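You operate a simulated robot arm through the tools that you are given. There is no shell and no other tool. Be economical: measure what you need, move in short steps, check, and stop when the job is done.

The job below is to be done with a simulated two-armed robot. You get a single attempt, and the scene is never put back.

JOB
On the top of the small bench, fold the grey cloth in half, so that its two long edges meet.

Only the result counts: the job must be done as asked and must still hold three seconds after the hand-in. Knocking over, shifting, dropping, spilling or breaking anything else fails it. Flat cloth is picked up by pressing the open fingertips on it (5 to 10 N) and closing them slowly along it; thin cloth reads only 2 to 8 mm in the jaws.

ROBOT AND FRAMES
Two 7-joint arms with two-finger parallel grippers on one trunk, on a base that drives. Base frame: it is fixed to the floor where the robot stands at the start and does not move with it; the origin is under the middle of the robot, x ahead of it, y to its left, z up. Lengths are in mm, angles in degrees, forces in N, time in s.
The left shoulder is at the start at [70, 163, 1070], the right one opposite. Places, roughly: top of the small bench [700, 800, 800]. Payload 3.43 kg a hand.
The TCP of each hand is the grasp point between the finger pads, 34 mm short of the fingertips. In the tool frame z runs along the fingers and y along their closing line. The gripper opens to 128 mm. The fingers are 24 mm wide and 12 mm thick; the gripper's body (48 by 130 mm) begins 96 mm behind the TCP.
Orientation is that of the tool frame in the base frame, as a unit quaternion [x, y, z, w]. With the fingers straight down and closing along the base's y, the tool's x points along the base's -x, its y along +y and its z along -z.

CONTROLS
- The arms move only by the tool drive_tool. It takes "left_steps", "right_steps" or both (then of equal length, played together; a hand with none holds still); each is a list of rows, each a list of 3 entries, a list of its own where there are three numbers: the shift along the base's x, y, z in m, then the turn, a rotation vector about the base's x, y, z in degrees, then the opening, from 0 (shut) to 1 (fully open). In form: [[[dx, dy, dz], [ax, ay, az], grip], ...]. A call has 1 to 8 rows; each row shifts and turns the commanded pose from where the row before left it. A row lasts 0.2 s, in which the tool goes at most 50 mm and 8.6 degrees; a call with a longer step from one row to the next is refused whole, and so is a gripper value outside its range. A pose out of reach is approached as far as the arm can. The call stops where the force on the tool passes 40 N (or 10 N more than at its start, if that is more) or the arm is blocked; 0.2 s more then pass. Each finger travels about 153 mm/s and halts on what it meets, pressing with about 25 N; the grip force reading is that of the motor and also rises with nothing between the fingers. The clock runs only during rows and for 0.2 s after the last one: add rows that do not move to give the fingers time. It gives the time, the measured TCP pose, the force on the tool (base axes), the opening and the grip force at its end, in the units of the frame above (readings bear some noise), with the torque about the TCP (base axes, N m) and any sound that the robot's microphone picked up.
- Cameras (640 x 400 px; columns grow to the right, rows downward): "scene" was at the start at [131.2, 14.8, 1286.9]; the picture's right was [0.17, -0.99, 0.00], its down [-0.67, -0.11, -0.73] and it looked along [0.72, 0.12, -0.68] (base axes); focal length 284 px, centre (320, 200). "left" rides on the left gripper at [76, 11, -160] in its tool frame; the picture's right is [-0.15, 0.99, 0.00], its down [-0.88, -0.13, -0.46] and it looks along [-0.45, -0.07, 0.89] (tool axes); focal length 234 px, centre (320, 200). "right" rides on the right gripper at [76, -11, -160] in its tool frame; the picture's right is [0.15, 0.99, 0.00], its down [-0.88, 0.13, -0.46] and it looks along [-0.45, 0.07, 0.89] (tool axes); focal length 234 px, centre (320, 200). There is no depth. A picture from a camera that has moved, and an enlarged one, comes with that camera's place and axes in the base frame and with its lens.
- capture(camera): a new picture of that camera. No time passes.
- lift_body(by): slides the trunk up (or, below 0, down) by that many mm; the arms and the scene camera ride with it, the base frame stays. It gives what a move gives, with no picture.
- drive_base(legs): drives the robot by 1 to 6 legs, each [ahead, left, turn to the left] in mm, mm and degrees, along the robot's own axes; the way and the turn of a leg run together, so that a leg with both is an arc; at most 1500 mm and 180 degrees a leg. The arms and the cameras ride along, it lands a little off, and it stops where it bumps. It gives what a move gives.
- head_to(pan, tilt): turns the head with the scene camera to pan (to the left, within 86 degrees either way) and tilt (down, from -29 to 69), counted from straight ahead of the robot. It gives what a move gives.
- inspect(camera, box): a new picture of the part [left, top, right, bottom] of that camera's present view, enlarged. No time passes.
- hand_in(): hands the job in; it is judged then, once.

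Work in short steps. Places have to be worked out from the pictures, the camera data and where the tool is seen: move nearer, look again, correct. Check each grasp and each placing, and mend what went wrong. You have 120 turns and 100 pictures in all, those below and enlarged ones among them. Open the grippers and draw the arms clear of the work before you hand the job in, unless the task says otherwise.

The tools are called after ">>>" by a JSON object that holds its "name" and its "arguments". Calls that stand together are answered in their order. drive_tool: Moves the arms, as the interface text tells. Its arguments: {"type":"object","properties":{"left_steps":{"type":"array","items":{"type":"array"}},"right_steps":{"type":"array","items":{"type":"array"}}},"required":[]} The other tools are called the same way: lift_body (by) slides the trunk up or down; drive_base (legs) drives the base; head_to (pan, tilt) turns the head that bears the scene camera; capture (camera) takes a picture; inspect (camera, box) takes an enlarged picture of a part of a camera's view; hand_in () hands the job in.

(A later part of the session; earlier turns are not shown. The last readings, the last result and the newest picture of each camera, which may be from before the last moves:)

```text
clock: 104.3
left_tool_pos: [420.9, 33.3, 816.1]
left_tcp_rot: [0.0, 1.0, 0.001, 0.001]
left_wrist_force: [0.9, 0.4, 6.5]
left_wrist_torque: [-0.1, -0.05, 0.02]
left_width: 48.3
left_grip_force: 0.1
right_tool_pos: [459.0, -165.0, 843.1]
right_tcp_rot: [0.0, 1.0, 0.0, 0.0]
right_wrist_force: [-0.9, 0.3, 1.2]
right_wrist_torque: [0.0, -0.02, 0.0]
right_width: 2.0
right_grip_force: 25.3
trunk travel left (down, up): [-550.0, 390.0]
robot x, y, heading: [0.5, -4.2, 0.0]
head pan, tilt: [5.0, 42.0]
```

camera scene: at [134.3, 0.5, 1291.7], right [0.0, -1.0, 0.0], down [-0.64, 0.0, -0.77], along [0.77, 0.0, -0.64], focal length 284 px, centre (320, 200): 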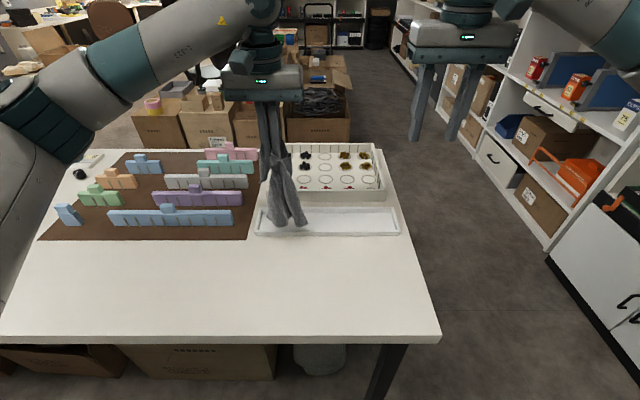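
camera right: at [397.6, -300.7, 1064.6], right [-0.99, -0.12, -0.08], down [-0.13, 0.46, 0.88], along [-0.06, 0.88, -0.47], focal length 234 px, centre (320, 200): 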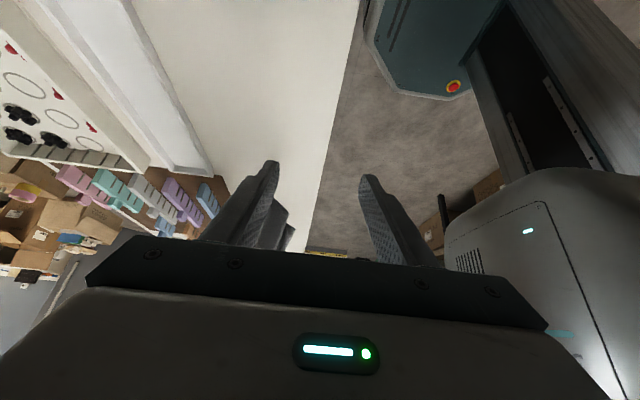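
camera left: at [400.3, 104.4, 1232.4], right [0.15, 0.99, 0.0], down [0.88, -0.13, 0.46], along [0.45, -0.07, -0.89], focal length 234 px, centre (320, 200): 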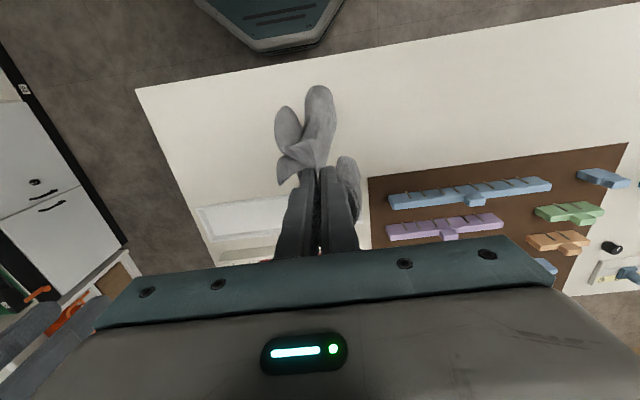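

>>> {"name": "drive_tool", "arguments": {"left_steps": [[[0, 0, -0.0003], [0, 0, 0], 0.34], [[0, 0, 0], [0, 0, 0], 0.29], [[0, 0, 0], [0, 0, 0], 0.24], [[0, 0, 0], [0, 0, 0], 0.19], [[0, 0, 0], [0, 0, 0], 0.14]]}}

>>> {"name": "inspect", "arguments": {"camera": "scene", "box": [280, 210, 380, 300]}}

```text
clock: 105.5
left_tool_pos: [418.6, 34.9, 816.9]
left_tcp_rot: [0.001, 1.0, 0.0, 0.0]
left_wrist_force: [1.1, 0.1, 16.8]
left_wrist_torque: [-0.13, -0.05, 0.01]
left_width: 17.4
left_grip_force: 0.1
right_tool_pos: [458.0, -166.9, 844.0]
right_tcp_rot: [0.0, 1.0, 0.0, 0.0]
right_wrist_force: [-0.3, 1.4, -0.4]
right_wrist_torque: [0.05, 0.04, 0.06]
right_width: 2.4
right_grip_force: 25.0
trunk travel left (down, up): [-550.0, 390.0]
robot x, y, heading: [0.9, 1.2, 0.1]
head pan, tilt: [5.0, 42.0]
```

```text
4.44 times, centred on (330, 255) of scene
camera zoom: at [131.7, 8.3, 1288.8], right [0.09, -1.0, 0.0], down [-0.67, -0.06, -0.74], along [0.74, 0.06, -0.67], focal length 1263 px, centre (276, -44)
```

zoom: 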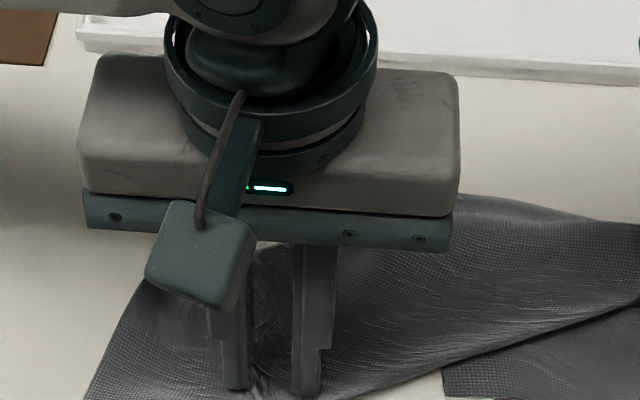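

A fold stands between the fingers. I finish closing at this height.

>>> {"name": "drive_tool", "arguments": {"left_steps": [[[0, 0, 0], [0, 0, 0], 0.1], [[0, 0, 0], [0, 0, 0], 0.06], [[0, 0, 0], [0, 0, 0], 0.02], [[0, 0, 0], [0, 0, 0], 0.0], [[0, 0, 0], [0, 0, 0], 0.0]]}}

```text
clock: 106.7
left_tool_pos: [419.4, 33.6, 815.4]
left_tcp_rot: [-0.001, 1.0, 0.0, 0.001]
left_wrist_force: [2.0, -0.4, 21.1]
left_wrist_torque: [-0.04, -0.03, -0.04]
left_width: 0.0
left_grip_force: 24.7
right_tool_pos: [457.1, -165.8, 843.0]
right_tcp_rot: [-0.001, 1.0, 0.0, 0.002]
right_wrist_force: [0.6, 1.0, -0.4]
right_wrist_torque: [0.04, 0.02, 0.02]
right_width: 2.5
right_grip_force: 24.5
trunk travel left (down, up): [-550.0, 390.0]
robot x, y, heading: [3.1, 3.9, -0.1]
head pan, tilt: [5.0, 42.0]
```

Still slipping beneath. I lift a little and look at what ridge remains.

>>> {"name": "drive_tool", "arguments": {"left_steps": [[[0, 0, 0.012], [0, 0, 0], 0.0], [[0, 0, 0.02], [0, 0, 0], 0.0], [[0, 0, 0.02], [0, 0, 0], 0.25], [[0, 0, 0], [0, 0, 0], 0.3]]}}

>>> {"name": "inspect", "arguments": {"camera": "scene", "box": [270, 190, 430, 320]}}

```text
clock: 107.7
left_tool_pos: [418.5, 34.2, 867.3]
left_tcp_rot: [0.001, 1.0, 0.0, 0.0]
left_wrist_force: [-0.1, -0.8, 0.2]
left_wrist_torque: [0.01, 0.02, -0.01]
left_width: 38.6
left_grip_force: 0.1
right_tool_pos: [459.0, -166.1, 842.1]
right_tcp_rot: [0.0, 1.0, -0.001, -0.001]
right_wrist_force: [0.3, -0.5, -0.8]
right_wrist_torque: [0.0, 0.01, 0.0]
right_width: 2.1
right_grip_force: 25.1
trunk travel left (down, up): [-550.0, 390.0]
robot x, y, heading: [1.2, 2.0, 0.1]
head pan, tilt: [5.0, 42.0]
```

```text
3.08 times, centred on (350, 255) of scene
camera zoom: at [132.9, 8.3, 1288.6], right [0.09, -1.0, 0.0], down [-0.67, -0.06, -0.74], along [0.74, 0.06, -0.67], focal length 875 px, centre (228, 31)
```

zoom: 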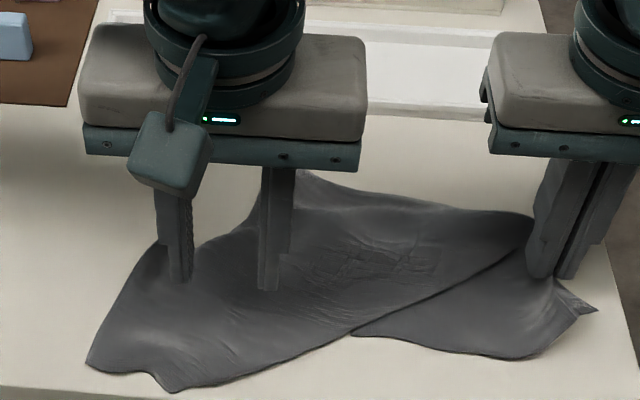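

The wiping spread the cloth nicely; its left tip is now near [382, 115]. I try pinching near that tip at about [400, 72].

>>> {"name": "drive_tool", "arguments": {"left_steps": [[[-0.008, 0.019, 0], [0, 0, 0], 0.37], [[-0.008, 0.019, -0.005], [0, 0, 0], 0.37], [[0, 0, -0.02], [0, 0, 0], 0.37], [[0, 0, -0.02], [0, 0, 0], 0.37], [[0, 0, -0.0065], [0, 0, 0], 0.37], [[0, 0, 0], [0, 0, 0], 0.37]]}}

>>> {"name": "inspect", "arguments": {"camera": "scene", "box": [270, 210, 390, 310]}}

```text
clock: 109.1
left_tool_pos: [401.5, 72.0, 817.1]
left_tcp_rot: [-0.001, 1.0, 0.0, -0.001]
left_wrist_force: [-0.3, 0.0, 1.8]
left_wrist_torque: [-0.03, -0.02, -0.01]
left_width: 47.2
left_grip_force: 0.0
right_tool_pos: [458.8, -166.0, 842.9]
right_tcp_rot: [0.0, 1.0, 0.0, 0.001]
right_wrist_force: [-0.2, -0.4, 0.1]
right_wrist_torque: [0.03, 0.02, 0.0]
right_width: 2.1
right_grip_force: 24.7
trunk travel left (down, up): [-550.0, 390.0]
robot x, y, heading: [-2.0, 1.8, -0.0]
head pan, tilt: [5.0, 42.0]
```

```text
4.00 times, centred on (330, 260) of scene
camera zoom: at [132.7, 8.3, 1288.6], right [0.09, -1.0, 0.0], down [-0.67, -0.06, -0.74], along [0.74, 0.06, -0.67], focal length 1137 px, centre (280, -40)
```

zoom: 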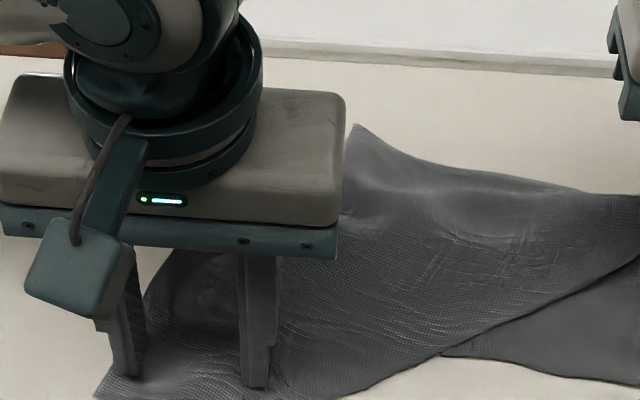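

Good contact place. I add 0.6 mm and close to 17 mm, then check.

>>> {"name": "drive_tool", "arguments": {"left_steps": [[[0, 0, -0.0007], [0, 0, 0], 0.35], [[0, 0, 0], [0, 0, 0], 0.3], [[0, 0, 0], [0, 0, 0], 0.25], [[0, 0, 0], [0, 0, 0], 0.2], [[0, 0, 0], [0, 0, 0], 0.15]]}}

```text
clock: 110.3
left_tool_pos: [401.5, 72.3, 816.5]
left_tcp_rot: [0.0, 1.0, 0.0, 0.001]
left_wrist_force: [0.9, 1.8, 19.6]
left_wrist_torque: [-0.25, 0.0, -0.01]
left_width: 18.4
left_grip_force: 0.1
right_tool_pos: [457.9, -165.3, 842.8]
right_tcp_rot: [0.0, 1.0, -0.001, 0.0]
right_wrist_force: [-0.8, 0.7, 0.2]
right_wrist_torque: [0.0, -0.01, 0.01]
right_width: 2.3
right_grip_force: 25.2
trunk travel left (down, up): [-550.0, 390.0]
robot x, y, heading: [-1.9, -1.5, 0.2]
head pan, tilt: [5.0, 42.0]
```

>>> {"name": "drive_tool", "arguments": {"left_steps": [[[0, 0, 0.0005], [0, 0, 0], 0.11], [[0, 0, 0.0002], [0, 0, 0], 0.08], [[0, 0, 0], [0, 0, 0], 0.05], [[0, 0, 0], [0, 0, 0], 0.02], [[0, 0, 0], [0, 0, 0], 0.0], [[0, 0, 0], [0, 0, 0], 0.0]]}}

```text
clock: 111.7
left_tool_pos: [402.6, 70.5, 816.1]
left_tcp_rot: [0.0, 1.0, 0.0, 0.001]
left_wrist_force: [-0.1, -4.4, 17.0]
left_wrist_torque: [-0.27, 0.04, -0.08]
left_width: 2.7
left_grip_force: 24.7
right_tool_pos: [458.3, -165.8, 842.7]
right_tcp_rot: [0.0, 1.0, 0.001, 0.0]
right_wrist_force: [-0.7, 1.3, -0.3]
right_wrist_torque: [0.05, 0.03, 0.05]
right_width: 2.3
right_grip_force: 24.7
trunk travel left (down, up): [-550.0, 390.0]
robot x, y, heading: [-1.3, -3.5, -0.1]
head pan, tilt: [5.0, 42.0]
```

Grasped (2.7 mm). I lift both hands together and bring the left level with the right in x.

>>> {"name": "drive_tool", "arguments": {"left_steps": [[[0, 0, 0.01], [0, 0, 0], 0], [[0.005, 0, 0.02], [0, 0, 0], 0], [[0.01, 0, 0.03], [0, 0, 0], 0], [[0.01, 0, 0.035], [0, 0, 0], 0], [[0.01, 0, 0.035], [0, 0, 0], 0], [[0.01, 0, 0.035], [0, 0, 0], 0], [[0.01, 0, 0.035], [0, 0, 0], 0], [[0, 0, 0.035], [0, 0, 0], 0]], "right_steps": [[[0, 0, 0], [0, 0, 0], 0], [[0, 0, 0.01], [0, 0, 0], 0], [[0, 0, 0.025], [0, 0, 0], 0], [[0, 0, 0.035], [0, 0, 0], 0], [[0, 0, 0.035], [0, 0, 0], 0], [[0, 0, 0.035], [0, 0, 0], 0], [[0, 0, 0.035], [0, 0, 0], 0], [[0, 0, 0.035], [0, 0, 0], 0]]}}

>>> {"name": "inspect", "arguments": {"camera": "scene", "box": [180, 60, 480, 310]}}

```text
clock: 113.5
left_tool_pos: [457.8, 72.2, 1051.5]
left_tcp_rot: [0.0, 1.0, 0.0, 0.001]
left_wrist_force: [-0.3, -0.2, 0.4]
left_wrist_torque: [0.02, -0.04, -0.02]
left_width: 2.5
left_grip_force: 25.1
right_tool_pos: [459.4, -162.0, 1053.4]
right_tcp_rot: [-0.001, 1.0, -0.001, 0.001]
right_wrist_force: [-0.5, 0.7, 0.2]
right_wrist_torque: [-0.04, -0.01, 0.0]
right_width: 2.4
right_grip_force: 25.0
trunk travel left (down, up): [-550.0, 390.0]
robot x, y, heading: [1.3, -2.8, -0.1]
head pan, tilt: [5.0, 42.0]
```

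```text
1.60 times, centred on (330, 185) of scene
camera zoom: at [131.1, 8.5, 1288.6], right [0.09, -1.0, 0.0], down [-0.67, -0.06, -0.74], along [0.74, 0.06, -0.67], focal length 455 px, centre (304, 224)
```

zoom: 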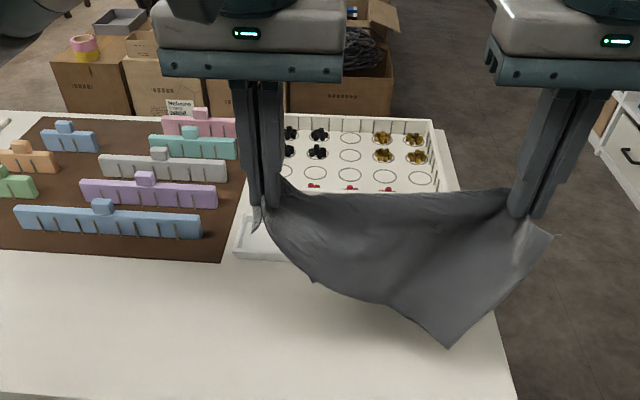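

The cloth hangs from an almost straight edge between the hands. I spread the hands apart until light tension.

>>> {"name": "drive_tool", "arguments": {"left_steps": [[[0, 0.008, 0], [0, 0, 0], 0], [[0, 0.008, 0], [0, 0, 0], 0], [[0, 0.005, 0], [0, 0, 0], 0], [[0, 0, 0], [0, 0, 0], 0], [[0, 0, 0], [0, 0, 0], 0]]}}

>>> {"name": "inspect", "arguments": {"camera": "scene", "box": [180, 60, 480, 310]}}

>>> {"name": "capture", "arguments": {"camera": "left"}}

```text
clock: 114.7
left_tool_pos: [460.1, 91.2, 1051.3]
left_tcp_rot: [0.0, 1.0, -0.001, 0.001]
left_wrist_force: [-0.4, -2.3, 0.2]
left_wrist_torque: [-0.08, 0.01, -0.02]
left_width: 2.5
left_grip_force: 24.9
right_tool_pos: [461.8, -162.6, 1051.1]
right_tcp_rot: [0.0, 1.0, 0.0, 0.0]
right_wrist_force: [0.6, 1.7, -0.1]
right_wrist_torque: [0.08, -0.01, 0.04]
right_width: 2.1
right_grip_force: 24.4
trunk travel left (down, up): [-550.0, 390.0]
robot x, y, heading: [1.6, -1.8, -0.1]
head pan, tilt: [5.0, 42.0]
```

```text
1.60 times, centred on (330, 185) of scene
camera zoom: at [133.0, 8.3, 1288.6], right [0.09, -1.0, 0.0], down [-0.67, -0.06, -0.74], along [0.74, 0.06, -0.67], focal length 455 px, centre (304, 224)
```

zoom: 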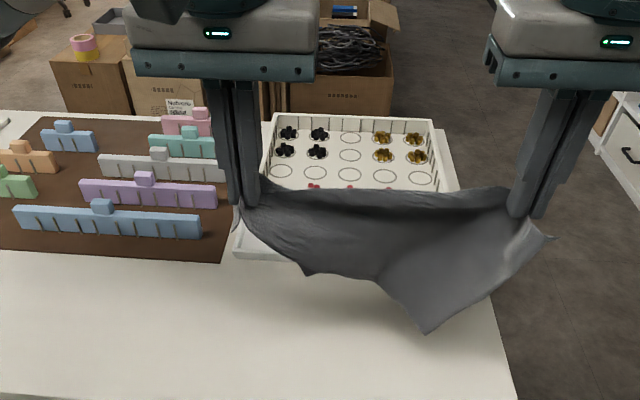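

```text
20 pictures are left
camera left: at [382.9, 102.2, 1209.8], right [0.15, 0.99, 0.0], down [0.88, -0.13, 0.46], along [0.45, -0.07, -0.89], focal length 234 px, centre (320, 200)
```

left: 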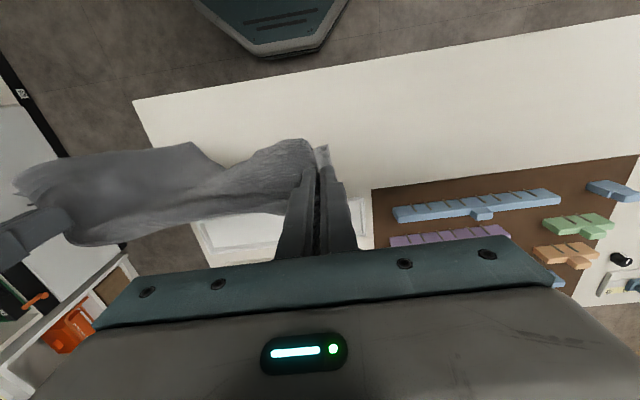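

The geometry (dangling corners' positions) shows I hold opposite corners: a diagonal. The corner near the right hand makes a long edge with the left-held corner, so I lay this down on the bench, corners toward me, then regrasp with the right hand.

>>> {"name": "drive_tool", "arguments": {"left_steps": [[[0, -0.002, -0.03], [0, 0, 0], 0], [[0.0, 0, -0.03], [0, 0, 0], 0], [[0.015, 0, -0.025], [0, 0, 0], 0], [[0.018, 0, -0.025], [0, 0, 0], 0], [[0.018, 0, -0.025], [0, 0, 0], 0], [[0.018, 0, -0.025], [0, 0, 0], 0], [[0.018, 0, -0.025], [0, 0, 0], 0], [[0.013, 0, -0.025], [0, 0, 0], 0]], "right_steps": [[[0, 0, -0.03], [0, 0, 0], 0], [[0.0, 0, -0.03], [0, 0, 0], 0], [[0.015, 0, -0.025], [0, 0, 0], 0], [[0.018, 0, -0.025], [0, 0, 0], 0], [[0.018, 0, -0.025], [0, 0, 0], 0], [[0.018, 0, -0.025], [0, 0, 0], 0], [[0.018, 0, -0.025], [0, 0, 0], 0], [[0.013, 0, -0.025], [0, 0, 0], 0]]}}

>>> {"name": "inspect", "arguments": {"camera": "scene", "box": [220, 120, 460, 320]}}

```text
clock: 116.5
left_tool_pos: [555.4, 90.1, 841.6]
left_tcp_rot: [-0.001, 1.0, 0.0, 0.0]
left_wrist_force: [-0.5, -1.0, 0.0]
left_wrist_torque: [-0.05, -0.01, -0.04]
left_width: 2.5
left_grip_force: 25.0
right_tool_pos: [561.4, -160.4, 841.3]
right_tcp_rot: [0.0, 1.0, 0.0, -0.001]
right_wrist_force: [0.0, 1.6, 0.7]
right_wrist_torque: [0.09, 0.03, 0.05]
right_width: 2.3
right_grip_force: 24.9
trunk travel left (down, up): [-550.0, 390.0]
robot x, y, heading: [4.5, -0.9, 0.0]
head pan, tilt: [5.0, 42.0]
```

```text
2.00 times, centred on (340, 220) of scene
camera zoom: at [133.7, 8.2, 1288.5], right [0.09, -1.0, 0.0], down [-0.67, -0.06, -0.74], along [0.74, 0.06, -0.67], focal length 568 px, centre (280, 160)
```

zoom: 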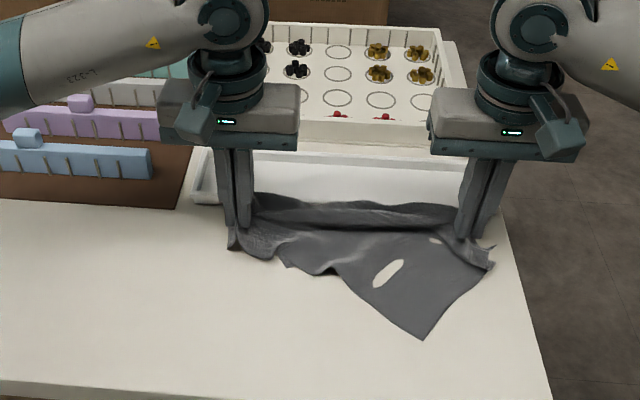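

Excellent layout: the wanted corner lies flat with tip near [443, -106]. I release the right hand, lift, and go over that corner at [483, -107].

>>> {"name": "drive_tool", "arguments": {"right_steps": [[[0, 0, -0.01], [0, 0, 0], 0.05], [[0, 0, 0], [0, 0, 0], 0.25], [[0, -0.005, 0.03], [0, 0, 0], 0.36], [[0, 0, 0.04], [0, 0, 0], 0.36], [[-0.038, 0.026, 0.0], [0, 0, 0], 0.36], [[-0.04, 0.029, 0], [0, 0, 0], 0.36], [[0, 0, -0.045], [0, 0, 0], 0.36]]}}

>>> {"name": "inspect", "arguments": {"camera": "scene", "box": [280, 140, 440, 300]}}

```text
clock: 118.1
left_tool_pos: [555.9, 89.7, 840.7]
left_tcp_rot: [0.0, 1.0, 0.001, 0.0]
left_wrist_force: [-0.2, -0.2, -0.9]
left_wrist_torque: [0.01, 0.01, -0.01]
left_width: 2.5
left_grip_force: 24.4
right_tool_pos: [483.0, -113.5, 853.8]
right_tcp_rot: [0.0, 1.0, 0.0, -0.001]
right_wrist_force: [0.3, 0.2, -0.3]
right_wrist_torque: [0.05, 0.0, -0.02]
right_width: 46.1
right_grip_force: 0.1
trunk travel left (down, up): [-550.0, 390.0]
robot x, y, heading: [2.4, -1.4, -0.3]
head pan, tilt: [5.0, 42.0]
```

```text
2.50 times, centred on (360, 220) of scene
camera zoom: at [133.9, 6.6, 1288.5], right [0.09, -1.0, 0.0], down [-0.67, -0.06, -0.74], along [0.74, 0.07, -0.67], focal length 711 px, centre (220, 150)
```

zoom: 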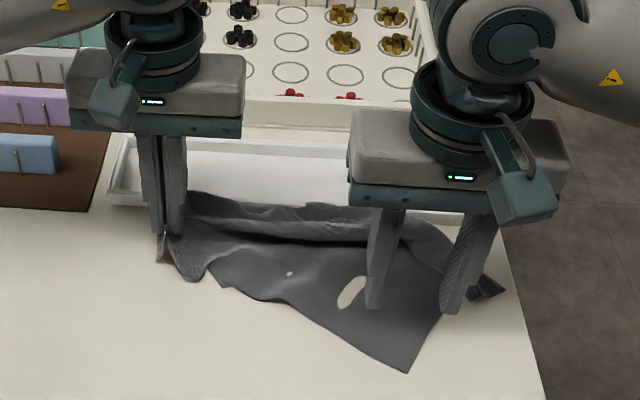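

Fingers sit a bit right of the corner's axis; I shift +20 mm in y, +8 mm in x, and lower to near contact.

>>> {"name": "drive_tool", "arguments": {"right_steps": [[[0.008, 0.02, 0], [0, 0, 0], 0.36], [[0, 0, -0.02], [0, 0, 0], 0.36], [[0, 0, -0.014], [0, 0, 0], 0.36], [[0, 0, -0.002], [0, 0, 0], 0.36], [[0, 0, 0], [0, 0, 0], 0.36]]}}

>>> {"name": "inspect", "arguments": {"camera": "scene", "box": [320, 180, 420, 300]}}

```text
clock: 119.3
left_tool_pos: [555.4, 90.8, 841.4]
left_tcp_rot: [0.0, 1.0, 0.0, -0.001]
left_wrist_force: [0.0, 0.3, 0.2]
left_wrist_torque: [0.0, -0.01, -0.03]
left_width: 2.5
left_grip_force: 24.8
right_tool_pos: [493.1, -92.2, 818.3]
right_tcp_rot: [0.0, 1.0, 0.001, 0.001]
right_wrist_force: [0.0, 0.7, 0.9]
right_wrist_torque: [0.01, -0.02, 0.01]
right_width: 46.0
right_grip_force: 0.0
trunk travel left (down, up): [-550.0, 390.0]
robot x, y, heading: [-1.7, 0.1, -0.1]
head pan, tilt: [5.0, 42.0]
```

```text
3.33 times, centred on (370, 240) of scene
camera zoom: at [132.9, 8.4, 1288.6], right [0.09, -1.0, 0.0], down [-0.67, -0.06, -0.74], along [0.74, 0.06, -0.67], focal length 948 px, centre (153, 67)
```

zoom: 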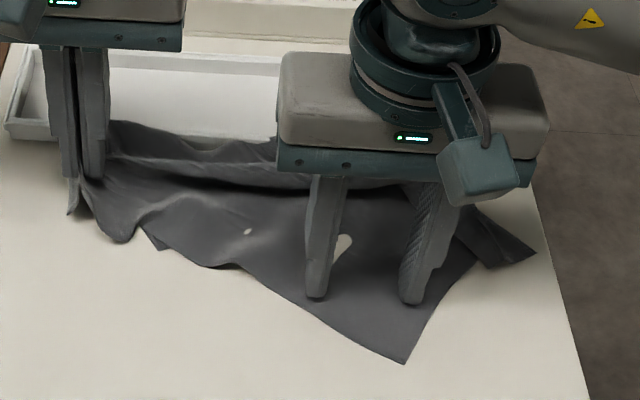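

Well placed. I press down 2 mm more in small steps.

>>> {"name": "drive_tool", "arguments": {"right_steps": [[[0, 0, -0.001], [0, 0, 0], 0.36], [[0, 0, -0.0008], [0, 0, 0], 0.36], [[0, 0, 0], [0, 0, 0], 0.36]]}}

```text
clock: 120.1
left_tool_pos: [555.0, 91.7, 841.2]
left_tcp_rot: [0.0, 1.0, 0.0, 0.0]
left_wrist_force: [0.0, 0.6, -0.1]
left_wrist_torque: [0.01, 0.0, -0.02]
left_width: 2.4
left_grip_force: 25.3
right_tool_pos: [491.1, -91.7, 816.2]
right_tcp_rot: [0.0, 1.0, 0.0, 0.0]
right_wrist_force: [-0.1, -0.1, -0.9]
right_wrist_torque: [0.01, -0.01, 0.0]
right_width: 45.8
right_grip_force: 0.2
trunk travel left (down, up): [-550.0, 390.0]
robot x, y, heading: [3.0, 0.7, 0.1]
head pan, tilt: [5.0, 42.0]
```

>>> {"name": "drive_tool", "arguments": {"right_steps": [[[0, 0, -0.001], [0, 0, 0], 0.36], [[0, 0, -0.0005], [0, 0, 0], 0.36], [[0, 0, 0], [0, 0, 0], 0.36]]}}

```text
clock: 120.9
left_tool_pos: [556.2, 91.0, 841.7]
left_tcp_rot: [0.0, 1.0, 0.0, 0.0]
left_wrist_force: [-0.1, -0.3, 0.0]
left_wrist_torque: [-0.02, 0.0, 0.0]
left_width: 2.3
left_grip_force: 25.2
right_tool_pos: [491.6, -91.7, 816.1]
right_tcp_rot: [0.0, 1.0, 0.0, 0.001]
right_wrist_force: [0.8, -0.2, 6.5]
right_wrist_torque: [-0.06, -0.05, 0.02]
right_width: 45.9
right_grip_force: 0.0
trunk travel left (down, up): [-550.0, 390.0]
robot x, y, heading: [2.4, 4.2, -0.2]
head pan, tilt: [5.0, 42.0]
```

6.5 N. I close to ~18 mm and check the force.

>>> {"name": "drive_tool", "arguments": {"right_steps": [[[0, 0, -0.0003], [0, 0, 0], 0.34], [[0, 0, 0], [0, 0, 0], 0.29], [[0, 0, 0], [0, 0, 0], 0.24], [[0, 0, 0], [0, 0, 0], 0.19], [[0, 0, 0], [0, 0, 0], 0.15]]}}

```text
clock: 122.1
left_tool_pos: [553.7, 91.6, 842.1]
left_tcp_rot: [0.0, 1.0, -0.001, 0.001]
left_wrist_force: [-0.6, -0.4, -0.4]
left_wrist_torque: [0.0, -0.01, -0.02]
left_width: 2.4
left_grip_force: 25.5
right_tool_pos: [489.1, -91.6, 816.9]
right_tcp_rot: [-0.001, 1.0, 0.0, 0.0]
right_wrist_force: [0.5, -0.6, 12.8]
right_wrist_torque: [-0.03, 0.03, 0.02]
right_width: 18.0
right_grip_force: 0.1
trunk travel left (down, up): [-550.0, 390.0]
robot x, y, heading: [-0.5, -5.0, -0.1]
head pan, tilt: [5.0, 42.0]
```

>>> {"name": "drive_tool", "arguments": {"right_steps": [[[0, 0, 0.0003], [0, 0, 0], 0.11], [[0, 0, 0.0], [0, 0, 0], 0.08], [[0, 0, 0], [0, 0, 0], 0.05], [[0, 0, 0], [0, 0, 0], 0.02], [[0, 0, 0], [0, 0, 0], 0.0], [[0, 0, 0], [0, 0, 0], 0.0]]}}

```text
clock: 123.5
left_tool_pos: [554.7, 90.7, 842.4]
left_tcp_rot: [0.001, 1.0, 0.0, 0.0]
left_wrist_force: [0.6, 0.4, -0.3]
left_wrist_torque: [-0.03, 0.0, 0.0]
left_width: 2.8
left_grip_force: 25.0
right_tool_pos: [490.9, -92.9, 815.7]
right_tcp_rot: [0.0, 1.0, 0.0, 0.0]
right_wrist_force: [-0.5, -0.8, 10.9]
right_wrist_torque: [-0.04, 0.05, -0.04]
right_width: 1.8
right_grip_force: 25.3
trunk travel left (down, up): [-550.0, 390.0]
robot x, y, heading: [4.5, -1.8, 0.1]
head pan, tilt: [5.0, 42.0]
```

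1.8 mm: likely held. I lift both hands, bringing them level at x≈470 and somewhat apart.

>>> {"name": "drive_tool", "arguments": {"left_steps": [[[-0.01, 0, 0.01], [0, 0, 0], 0], [[-0.012, 0, 0.02], [0, 0, 0], 0], [[-0.012, 0, 0.03], [0, 0, 0], 0], [[-0.012, 0, 0.035], [0, 0, 0], 0], [[-0.012, 0, 0.035], [0, 0, 0], 0], [[-0.012, 0, 0.035], [0, 0, 0], 0], [[-0.01, 0, 0.035], [0, 0, 0], 0], [[-0.005, 0, 0.03], [0, 0, 0], 0]], "right_steps": [[[0, 0, 0.015], [0, 0, 0], 0], [[0, 0, 0.03], [0, 0, 0], 0], [[-0.005, 0, 0.035], [0, 0, 0], 0], [[-0.005, -0.005, 0.035], [0, 0, 0], 0], [[-0.005, -0.01, 0.035], [0, 0, 0], 0], [[-0.005, -0.01, 0.035], [0, 0, 0], 0], [[0, -0.01, 0.035], [0, 0, 0], 0], [[0, -0.01, 0.035], [0, 0, 0], 0]]}}

>>> {"name": "inspect", "arguments": {"camera": "scene", "box": [180, 60, 480, 310]}}

```text
clock: 125.3
left_tool_pos: [471.1, 88.2, 1072.9]
left_tcp_rot: [0.0, 1.0, 0.0, 0.0]
left_wrist_force: [0.3, -5.1, 0.3]
left_wrist_torque: [-0.14, -0.05, 0.1]
left_width: 2.6
left_grip_force: 25.1
right_tool_pos: [467.9, -136.6, 1071.7]
right_tcp_rot: [0.0, 1.0, 0.001, 0.0]
right_wrist_force: [0.0, 3.8, 0.7]
right_wrist_torque: [0.14, 0.02, -0.09]
right_width: 1.9
right_grip_force: 25.5
trunk travel left (down, up): [-550.0, 390.0]
robot x, y, heading: [2.3, -0.2, 0.1]
head pan, tilt: [5.0, 42.0]
```

```text
1.60 times, centred on (330, 185) of scene
camera zoom: at [131.4, 8.0, 1288.6], right [0.09, -1.0, 0.0], down [-0.67, -0.06, -0.74], along [0.74, 0.07, -0.67], focal length 455 px, centre (304, 224)
```

zoom: 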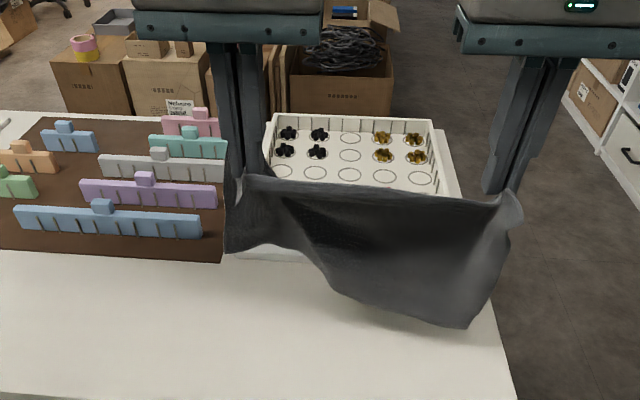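

The held edge is taut. I zoom to see how the left side hangs.

>>> {"name": "inspect", "arguments": {"camera": "scene", "box": [270, 140, 430, 270]}}

>>> {"name": "capture", "arguments": {"camera": "left"}}

```text
3.08 times, centred on (350, 205) of scene
camera zoom: at [131.4, 8.0, 1288.6], right [0.09, -1.0, 0.0], down [-0.67, -0.06, -0.74], along [0.74, 0.07, -0.67], focal length 875 px, centre (228, 185)
```

zoom: 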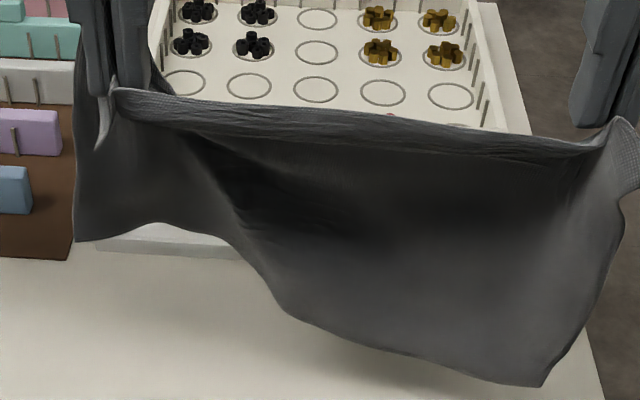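

```text
14 pictures are left
camera left: at [394.0, 99.4, 1231.7], right [0.15, 0.99, 0.0], down [0.88, -0.13, 0.46], along [0.45, -0.07, -0.89], focal length 234 px, centre (320, 200)
```

left: 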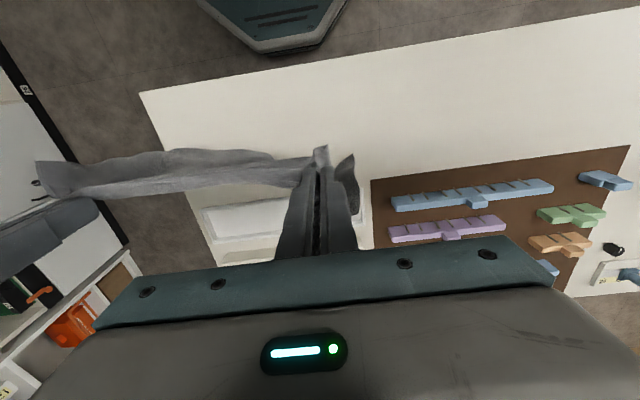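

It hangs as a proper sheet from its long edge. Plan: lower so the bottom edge touches near x≈530, then draw the hands toward me so it straightens on the bench.

>>> {"name": "drive_tool", "arguments": {"left_steps": [[[0.02, -0.003, 0], [0, 0, 0], 0], [[0.02, 0, -0.02], [0, 0, 0], 0], [[0, 0, -0.025], [0, 0, 0], 0], [[-0.01, 0, -0.025], [0, 0, 0], 0], [[-0.025, 0, -0.015], [0, 0, 0], 0], [[-0.03, 0, -0.01], [0, 0, 0], 0], [[-0.03, 0, -0.01], [0, 0, 0], 0], [[-0.03, 0, -0.005], [0, 0, 0], 0]], "right_steps": [[[0.02, 0, 0], [0, 0, 0], 0], [[0.02, 0, -0.02], [0, 0, 0], 0], [[0, 0, -0.025], [0, 0, 0], 0], [[-0.01, 0, -0.025], [0, 0, 0], 0], [[-0.025, 0, -0.015], [0, 0, 0], 0], [[-0.03, 0, -0.01], [0, 0, 0], 0], [[-0.03, 0, -0.01], [0, 0, 0], 0], [[-0.03, 0, -0.005], [0, 0, 0], 0]]}}

>>> {"name": "inspect", "arguments": {"camera": "scene", "box": [220, 110, 460, 310]}}

```text
clock: 127.1
left_tool_pos: [388.9, 87.8, 961.4]
left_tcp_rot: [-0.001, 1.0, 0.0, 0.0]
left_wrist_force: [0.2, -4.1, -0.5]
left_wrist_torque: [-0.15, -0.01, 0.07]
left_width: 2.6
left_grip_force: 24.7
right_tool_pos: [382.8, -137.5, 961.7]
right_tcp_rot: [0.0, 1.0, 0.0, 0.0]
right_wrist_force: [-0.3, 3.6, 0.3]
right_wrist_torque: [0.16, -0.02, -0.06]
right_width: 1.8
right_grip_force: 25.3
trunk travel left (down, up): [-550.0, 390.0]
robot x, y, heading: [1.2, -2.2, -0.3]
head pan, tilt: [5.0, 42.0]
```

```text
2.00 times, centred on (340, 210) of scene
camera zoom: at [132.1, 8.2, 1288.7], right [0.09, -1.0, 0.0], down [-0.67, -0.06, -0.74], along [0.74, 0.06, -0.67], focal length 568 px, centre (280, 180)
```

zoom: 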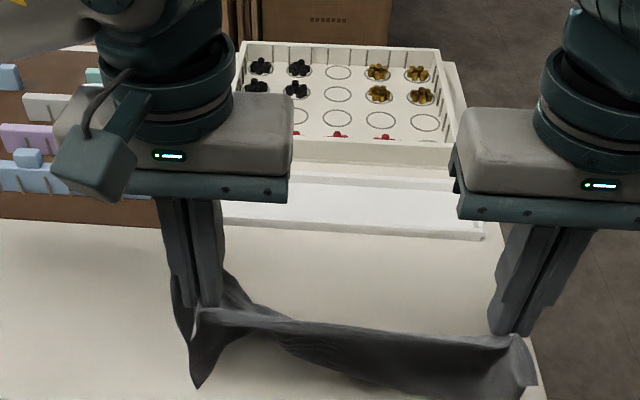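

I need to see the lower part, below this crop.

>>> {"name": "head_to", "arguments": {"pan": 0, "tilt": 62}}

>>> {"name": "capture", "arguments": {"camera": "scene"}}

```text
clock: 127.9
left_tool_pos: [389.7, 86.6, 961.3]
left_tcp_rot: [0.001, 1.0, 0.0, 0.0]
left_wrist_force: [0.4, -4.9, 0.0]
left_wrist_torque: [-0.1, 0.0, 0.06]
left_width: 2.6
left_grip_force: 25.0
right_tool_pos: [383.6, -135.8, 963.2]
right_tcp_rot: [0.001, 1.0, -0.001, 0.0]
right_wrist_force: [-1.2, 3.7, -0.8]
right_wrist_torque: [0.17, 0.01, -0.1]
right_width: 2.0
right_grip_force: 25.0
trunk travel left (down, up): [-550.0, 390.0]
robot x, y, heading: [-0.4, -2.2, -0.1]
head pan, tilt: [0.0, 62.0]
```

```text
12 pictures are left
camera scene: at [113.8, 1.0, 1262.6], right [0.0, -1.0, 0.0], down [-0.88, 0.0, -0.47], along [0.47, 0.0, -0.88], focal length 284 px, centre (320, 200)
```

scene: 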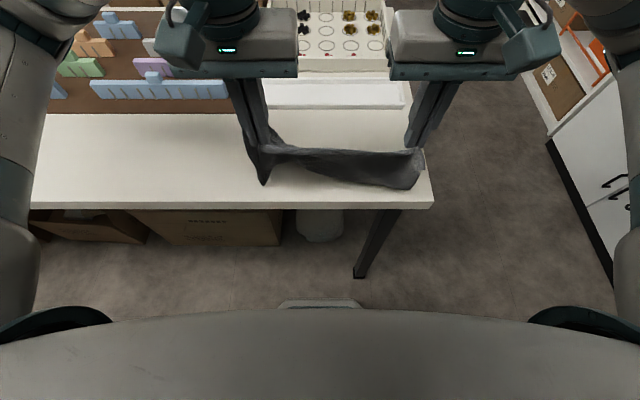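

The cloth hangs nearly vertically with its bottom edge around x≈395. I now lay it by moving both hands away (+x) and down, leaving the bottom edge toward me.

>>> {"name": "drive_tool", "arguments": {"left_steps": [[[0.025, 0, -0.005], [0, 0, 0], 0], [[0.03, 0, -0.01], [0, 0, 0], 0], [[0.03, 0, -0.015], [0, 0, 0], 0], [[0.03, 0, -0.02], [0, 0, 0], 0], [[0.03, 0, -0.025], [0, 0, 0], 0], [[0.025, 0, -0.025], [0, 0, 0], 0], [[0, 0, 0], [0, 0, 0], 0]], "right_steps": [[[0.025, 0, -0.005], [0, 0, 0], 0], [[0.03, 0, -0.01], [0, 0, 0], 0], [[0.03, 0, -0.015], [0, 0, 0], 0], [[0.03, 0, -0.02], [0, 0, 0], 0], [[0.03, 0, -0.025], [0, 0, 0], 0], [[0.025, 0, -0.025], [0, 0, 0], 0], [[0, 0, 0], [0, 0, 0], 0]]}}

>>> {"name": "inspect", "arguments": {"camera": "scene", "box": [210, 50, 450, 220]}}

```text
clock: 129.5
left_tool_pos: [556.3, 89.0, 861.4]
left_tcp_rot: [0.0, 1.0, 0.0, 0.001]
left_wrist_force: [-0.6, -6.0, 0.8]
left_wrist_torque: [-0.19, -0.01, 0.07]
left_width: 2.8
left_grip_force: 25.0
right_tool_pos: [554.1, -136.3, 862.8]
right_tcp_rot: [0.0, 1.0, 0.0, 0.0]
right_wrist_force: [-0.3, 4.2, 0.9]
right_wrist_torque: [0.2, -0.02, -0.1]
right_width: 1.9
right_grip_force: 24.9
trunk travel left (down, up): [-550.0, 390.0]
robot x, y, heading: [-0.8, 3.5, -0.2]
head pan, tilt: [0.0, 62.0]
```

```text
2.35 times, centred on (330, 135) of scene
camera zoom: at [113.0, 0.9, 1262.6], right [0.0, -1.0, 0.0], down [-0.88, 0.0, -0.47], along [0.47, 0.0, -0.88], focal length 669 px, centre (296, 353)
```

zoom: 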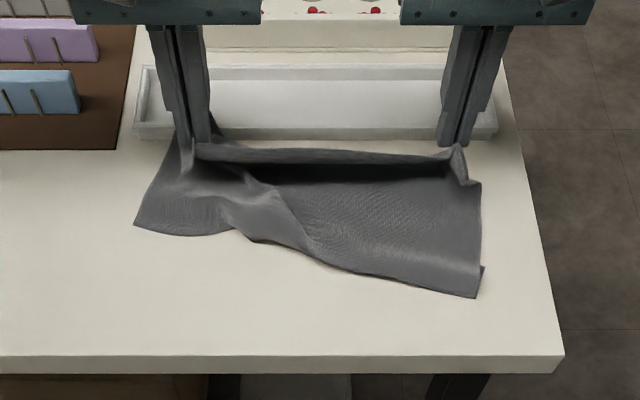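

The bottom long edge (~307 mm) is fully exposed, but the left hand holds the left short edge at mid-length, with the far-left corner behind it. I lower both, release the left only and raise it to see that corner.

>>> {"name": "drive_tool", "arguments": {"left_steps": [[[-0.005, 0, -0.015], [0, 0, 0], 0], [[-0.005, 0, -0.015], [0, 0, 0], 0], [[0, 0, -0.005], [0, 0, 0], 0.15], [[0, 0, 0], [0, 0, 0], 0.3], [[0, 0, 0.03], [0, 0, 0], 0.3], [[0, 0, 0.045], [0, 0, 0], 0.36], [[0, 0.03, 0.03], [0, 0, 0], 0.36], [[0, 0.045, 0.01], [0, 0, 0], 0.36]], "right_steps": [[[-0.005, 0, -0.015], [0, 0, 0], 0], [[-0.005, 0, -0.015], [0, 0, 0], 0], [[0, 0, 0], [0, 0, 0], 0], [[0, 0, 0], [0, 0, 0], 0], [[0, 0, 0], [0, 0, 0], 0], [[0, 0, 0], [0, 0, 0], 0], [[0, 0, 0], [0, 0, 0], 0], [[0, 0, 0], [0, 0, 0], 0]]}}

>>> {"name": "inspect", "arguments": {"camera": "scene", "box": [210, 50, 450, 220]}}

```text
clock: 131.3
left_tool_pos: [547.5, 166.9, 941.9]
left_tcp_rot: [0.0, 1.0, -0.001, 0.0]
left_wrist_force: [0.2, 0.0, 0.5]
left_wrist_torque: [0.0, 0.01, -0.01]
left_width: 46.0
left_grip_force: 0.0
right_tool_pos: [546.9, -136.1, 831.3]
right_tcp_rot: [0.0, 1.0, -0.001, 0.001]
right_wrist_force: [1.1, 0.9, 0.1]
right_wrist_torque: [-0.04, -0.04, 0.03]
right_width: 1.9
right_grip_force: 24.7
trunk travel left (down, up): [-550.0, 390.0]
robot x, y, heading: [1.0, 0.2, -0.1]
head pan, tilt: [0.0, 62.0]
```

```text
2.35 times, centred on (330, 135) of scene
camera zoom: at [113.4, 2.4, 1262.5], right [0.0, -1.0, 0.0], down [-0.88, 0.0, -0.47], along [0.47, 0.0, -0.88], focal length 669 px, centre (296, 353)
```

zoom: 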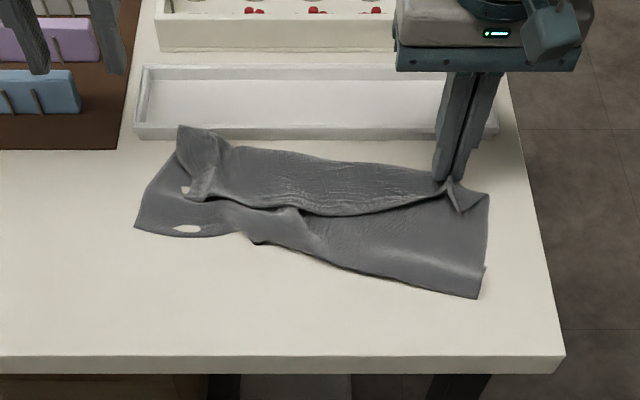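

It settled close to a half-folded shape. I zoom in on the left end to identify the far-left corner.

>>> {"name": "inspect", "arguments": {"camera": "scene", "box": [250, 90, 350, 160]}}

>>> {"name": "capture", "arguments": {"camera": "left"}}

```text
5.71 times, centred on (300, 125) of scene
camera zoom: at [113.4, 2.4, 1262.5], right [0.0, -1.0, 0.0], down [-0.88, 0.0, -0.47], along [0.47, 0.0, -0.88], focal length 1624 px, centre (434, 629)
```

zoom: 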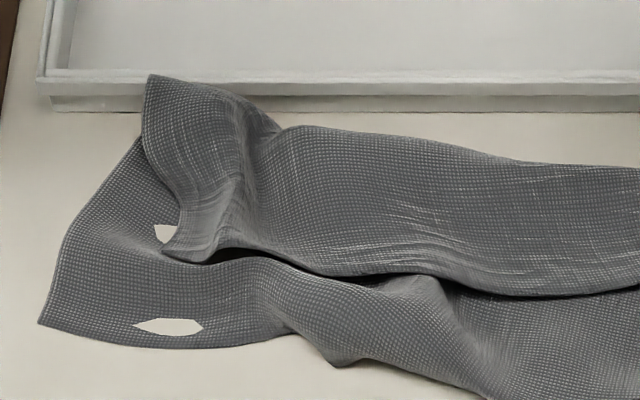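

```text
8 pictures are left
camera left: at [471.1, 177.8, 1102.4], right [0.15, 0.99, 0.0], down [0.88, -0.13, 0.46], along [0.45, -0.07, -0.89], focal length 234 px, centre (320, 200)
```

left: 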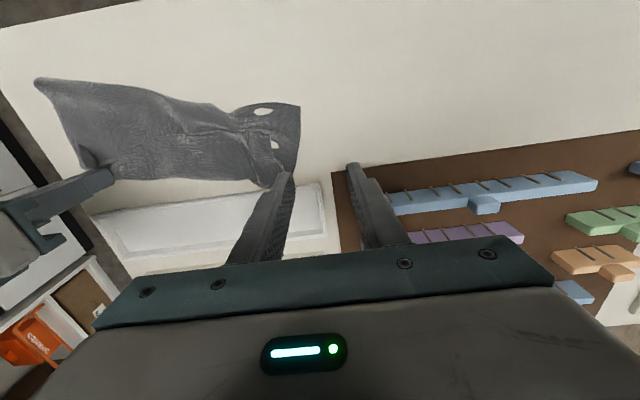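

Now it's clear: the cloth is folded with its back fold near x≈560 and the top layer's long edge lying short of the bottom one. I pull the top-right corner (held) to the near-right corner and release, while bringing the left hand above the top-left corner.

>>> {"name": "drive_tool", "arguments": {"right_steps": [[[-0.01, 0, 0.015], [0, 0, 0], 0], [[-0.02, 0, 0.01], [0, 0, 0], 0], [[-0.025, 0, 0], [0, 0, 0], 0], [[-0.025, -0.002, -0.01], [0, 0, 0], 0], [[-0.012, 0, -0.015], [0, 0, 0], 0], [[0, 0, -0.005], [0, 0, 0], 0.0], [[0, 0, 0], [0, 0, 0], 0.1], [[0, 0, 0.0], [0, 0, 0], 0.2]], "left_steps": [[[0, -0.02, -0.01], [0, 0, 0], 0.38], [[0, -0.02, -0.01], [0, 0, 0], 0.38], [[0, -0.02, -0.015], [0, 0, 0], 0.38], [[0, -0.014, -0.02], [0, 0, 0], 0.38], [[0, 0, -0.02], [0, 0, 0], 0.38], [[0, 0, 0], [0, 0, 0], 0.38], [[0, 0, 0], [0, 0, 0], 0.38], [[0, 0, 0], [0, 0, 0], 0.38]]}}

>>> {"name": "drive_tool", "arguments": {"right_steps": [[[0, 0, 0.02], [0, 0, 0], 0.25], [[0, 0, 0.045], [0, 0, 0], 0.36], [[0, -0.02, 0.04], [0, 0, 0], 0.36], [[0, -0.03, 0.03], [0, 0, 0], 0.36]]}}

>>> {"name": "inspect", "arguments": {"camera": "scene", "box": [230, 70, 430, 200]}}

```text
clock: 133.1
left_tool_pos: [547.0, 88.7, 865.4]
left_tcp_rot: [-0.001, 1.0, 0.0, -0.001]
left_wrist_force: [0.7, 0.1, -0.3]
left_wrist_torque: [0.0, -0.01, 0.0]
left_width: 48.5
left_grip_force: 0.0
right_tool_pos: [453.4, -140.5, 827.1]
right_tcp_rot: [0.0, 1.0, 0.0, 0.0]
right_wrist_force: [-0.6, -0.8, -0.4]
right_wrist_torque: [0.01, 0.0, 0.0]
right_width: 25.4
right_grip_force: 0.0
trunk travel left (down, up): [-550.0, 390.0]
robot x, y, heading: [4.2, 0.3, 0.1]
head pan, tilt: [0.0, 62.0]
```

```text
clock: 134.1
left_tool_pos: [547.1, 87.5, 867.3]
left_tcp_rot: [0.0, 1.0, 0.0, 0.001]
left_wrist_force: [-0.2, 0.1, 0.1]
left_wrist_torque: [-0.02, -0.02, -0.01]
left_width: 48.8
left_grip_force: 0.1
right_tool_pos: [452.0, -191.2, 962.3]
right_tcp_rot: [-0.001, 1.0, 0.0, 0.001]
right_wrist_force: [0.1, -0.2, -0.7]
right_wrist_torque: [-0.01, 0.0, 0.0]
right_width: 46.2
right_grip_force: 0.1
trunk travel left (down, up): [-550.0, 390.0]
robot x, y, heading: [0.1, 0.6, 0.0]
head pan, tilt: [0.0, 62.0]
```

```text
3.08 times, centred on (330, 135) of scene
camera zoom: at [112.8, 0.2, 1262.6], right [0.0, -1.0, 0.0], down [-0.88, 0.0, -0.47], along [0.47, 0.0, -0.88], focal length 875 px, centre (289, 400)
```

zoom: 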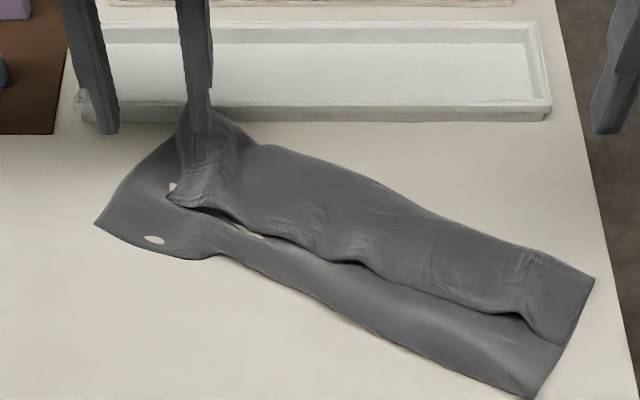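

The fold is nearly there: the top layer's edge runs parallel but ~35 mm short of the bottom edge. I regrasp the ridges left near both top corners: right at [450, -148], left at [547, 55], lowering lightly.

>>> {"name": "drive_tool", "arguments": {"right_steps": [[[-0.002, 0.02, -0.03], [0, 0, 0], 0.36], [[0, 0.023, -0.04], [0, 0, 0], 0.36], [[0, 0, -0.04], [0, 0, 0], 0.36], [[0, 0, -0.02], [0, 0, 0], 0.36], [[0, 0, -0.007], [0, 0, 0], 0.36], [[0, 0, 0], [0, 0, 0], 0.36]], "left_steps": [[[0, -0.016, 0], [0, 0, 0], 0.28], [[0, -0.016, -0.015], [0, 0, 0], 0.28], [[0, 0, -0.015], [0, 0, 0], 0.28], [[0, 0, -0.006], [0, 0, 0], 0.28], [[0, 0, -0.004], [0, 0, 0], 0.28], [[0, 0, 0], [0, 0, 0], 0.28]]}}

>>> {"name": "inspect", "arguments": {"camera": "scene", "box": [230, 70, 430, 200]}}

```text
clock: 135.5
left_tool_pos: [548.7, 56.9, 825.9]
left_tcp_rot: [0.0, 1.0, -0.001, 0.0]
left_wrist_force: [-0.2, 0.1, 0.7]
left_wrist_torque: [0.01, 0.04, -0.01]
left_width: 35.8
left_grip_force: 0.0
right_tool_pos: [449.9, -144.7, 822.4]
right_tcp_rot: [0.0, 1.0, -0.001, -0.001]
right_wrist_force: [-0.2, 0.0, 0.4]
right_wrist_torque: [-0.03, 0.03, -0.04]
right_width: 45.9
right_grip_force: 0.1
trunk travel left (down, up): [-550.0, 390.0]
robot x, y, heading: [1.2, -2.9, -0.0]
head pan, tilt: [0.0, 62.0]
```

```text
3.08 times, centred on (330, 135) of scene
camera zoom: at [113.8, 1.1, 1262.5], right [0.0, -1.0, 0.0], down [-0.88, 0.0, -0.47], along [0.47, 0.0, -0.88], focal length 875 px, centre (289, 400)
```

zoom: 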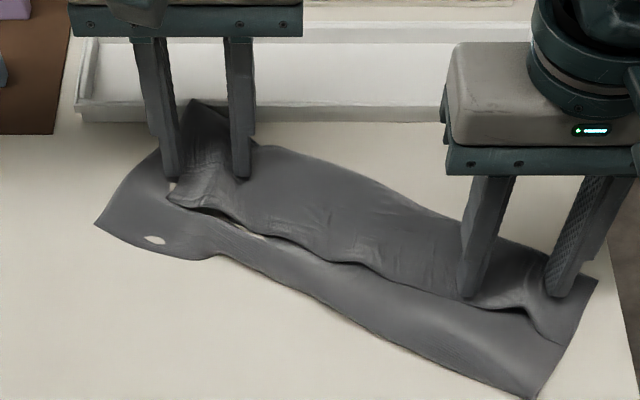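

Both hands straddle the ridges well. I lower another 2 mm and close both slowly.

>>> {"name": "drive_tool", "arguments": {"right_steps": [[[0, 0, -0.002], [0, 0, 0], 0.34], [[0, 0, -0.001], [0, 0, 0], 0.28], [[0, 0, 0], [0, 0, 0], 0.22], [[0, 0, 0], [0, 0, 0], 0.16], [[0, 0, 0], [0, 0, 0], 0.1], [[0, 0, 0], [0, 0, 0], 0.05], [[0, 0, 0], [0, 0, 0], 0], [[0, 0, 0], [0, 0, 0], 0]], "left_steps": [[[0, 0, -0.002], [0, 0, 0], 0.27], [[0, 0, -0.001], [0, 0, 0], 0.23], [[0, 0, 0], [0, 0, 0], 0.19], [[0, 0, 0], [0, 0, 0], 0.14], [[0, 0, 0], [0, 0, 0], 0.09], [[0, 0, 0], [0, 0, 0], 0.05], [[0, 0, 0], [0, 0, 0], 0], [[0, 0, 0], [0, 0, 0], 0]]}}

```text
clock: 137.3
left_tool_pos: [549.5, 57.0, 823.7]
left_tcp_rot: [0.0, 1.0, 0.0, -0.001]
left_wrist_force: [-0.4, 0.5, -0.1]
left_wrist_torque: [-0.02, 0.0, 0.0]
left_width: 2.3
left_grip_force: 25.2
right_tool_pos: [449.9, -144.8, 820.3]
right_tcp_rot: [0.0, 1.0, 0.0, 0.001]
right_wrist_force: [-0.2, -0.1, -0.3]
right_wrist_torque: [-0.02, 0.0, 0.02]
right_width: 0.0
right_grip_force: 25.1
trunk travel left (down, up): [-550.0, 390.0]
robot x, y, heading: [1.9, 2.1, 0.1]
head pan, tilt: [0.0, 62.0]
```

Left is holding the top-left corner; the right missed. I move the left corner to the bottom-left corner and meanwhile reopen the right and lower it further.

>>> {"name": "drive_tool", "arguments": {"left_steps": [[[0, 0, 0.01], [0, 0, 0], 0], [[-0.005, 0.01, 0.005], [0, 0, 0], 0], [[-0.006, 0.014, 0], [0, 0, 0], 0], [[-0.006, 0.014, 0], [0, 0, 0], 0], [[-0.006, 0.014, 0], [0, 0, 0], 0], [[0, 0, -0.008], [0, 0, 0], 0], [[0, 0, 0], [0, 0, 0], 0]], "right_steps": [[[0, 0, 0.012], [0, 0, 0], 0], [[0, 0, 0], [0, 0, 0], 0.2], [[-0.004, 0, 0], [0, 0, 0], 0.4], [[0, 0, 0], [0, 0, 0], 0.4], [[0, 0, -0.008], [0, 0, 0], 0.4], [[0, 0, -0.005], [0, 0, 0], 0.4], [[0, 0, 0], [0, 0, 0], 0.4]]}}

>>> {"name": "inspect", "arguments": {"camera": "scene", "box": [230, 70, 430, 200]}}

```text
clock: 138.9
left_tool_pos: [524.5, 107.9, 830.0]
left_tcp_rot: [-0.001, 1.0, 0.0, 0.001]
left_wrist_force: [0.3, -0.7, -0.2]
left_wrist_torque: [-0.02, 0.0, 0.01]
left_width: 2.3
left_grip_force: 25.1
right_tool_pos: [446.2, -143.7, 819.5]
right_tcp_rot: [0.0, 1.0, 0.0, -0.001]
right_wrist_force: [0.0, -0.2, -0.6]
right_wrist_torque: [0.04, -0.01, 0.0]
right_width: 51.2
right_grip_force: 0.0
trunk travel left (down, up): [-550.0, 390.0]
robot x, y, heading: [0.3, 0.3, 0.1]
head pan, tilt: [0.0, 62.0]
```

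```text
3.08 times, centred on (330, 135) of scene
camera zoom: at [113.6, 1.1, 1262.5], right [0.0, -1.0, 0.0], down [-0.88, 0.0, -0.47], along [0.47, 0.0, -0.88], focal length 875 px, centre (289, 400)
```

zoom: 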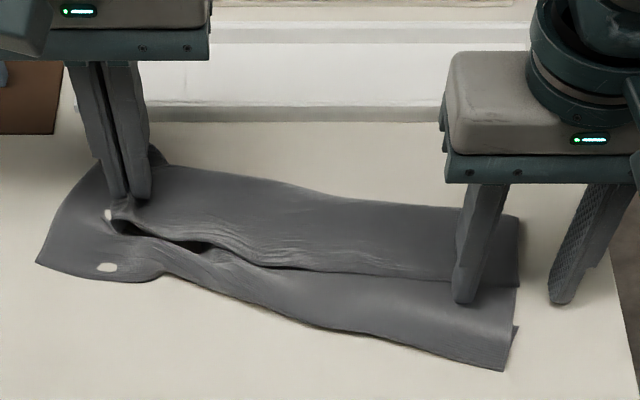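

The bottom layer got dragged along. I'll pin the bottom layer with the right fingertips (closed) at about [427, -38] while the left pulls its corner onto the bottom-left corner.

>>> {"name": "drive_tool", "arguments": {"right_steps": [[[0, 0, 0.03], [0, 0, 0], 0.3], [[-0.005, 0.035, 0.01], [0, 0, 0], 0.1], [[-0.007, 0.036, 0], [0, 0, 0], 0], [[-0.007, 0.035, 0], [0, 0, 0], 0], [[0, 0, -0.025], [0, 0, 0], 0], [[0, 0, -0.015], [0, 0, 0], 0], [[0, 0, -0.0035], [0, 0, 0], 0], [[0, 0, 0], [0, 0, 0], 0]]}}

```text
clock: 140.7
left_tool_pos: [524.1, 108.0, 830.2]
left_tcp_rot: [0.0, 1.0, 0.0, 0.001]
left_wrist_force: [0.7, 0.3, 0.4]
left_wrist_torque: [0.0, 0.03, -0.01]
left_width: 2.0
left_grip_force: 24.9
right_tool_pos: [428.1, -38.8, 816.7]
right_tcp_rot: [0.0, 1.0, 0.0, 0.002]
right_wrist_force: [2.2, -1.7, 22.1]
right_wrist_torque: [-0.03, -0.21, 0.02]
right_width: 0.0
right_grip_force: 25.3
trunk travel left (down, up): [-550.0, 390.0]
robot x, y, heading: [-1.9, -2.1, 0.1]
head pan, tilt: [0.0, 62.0]
```

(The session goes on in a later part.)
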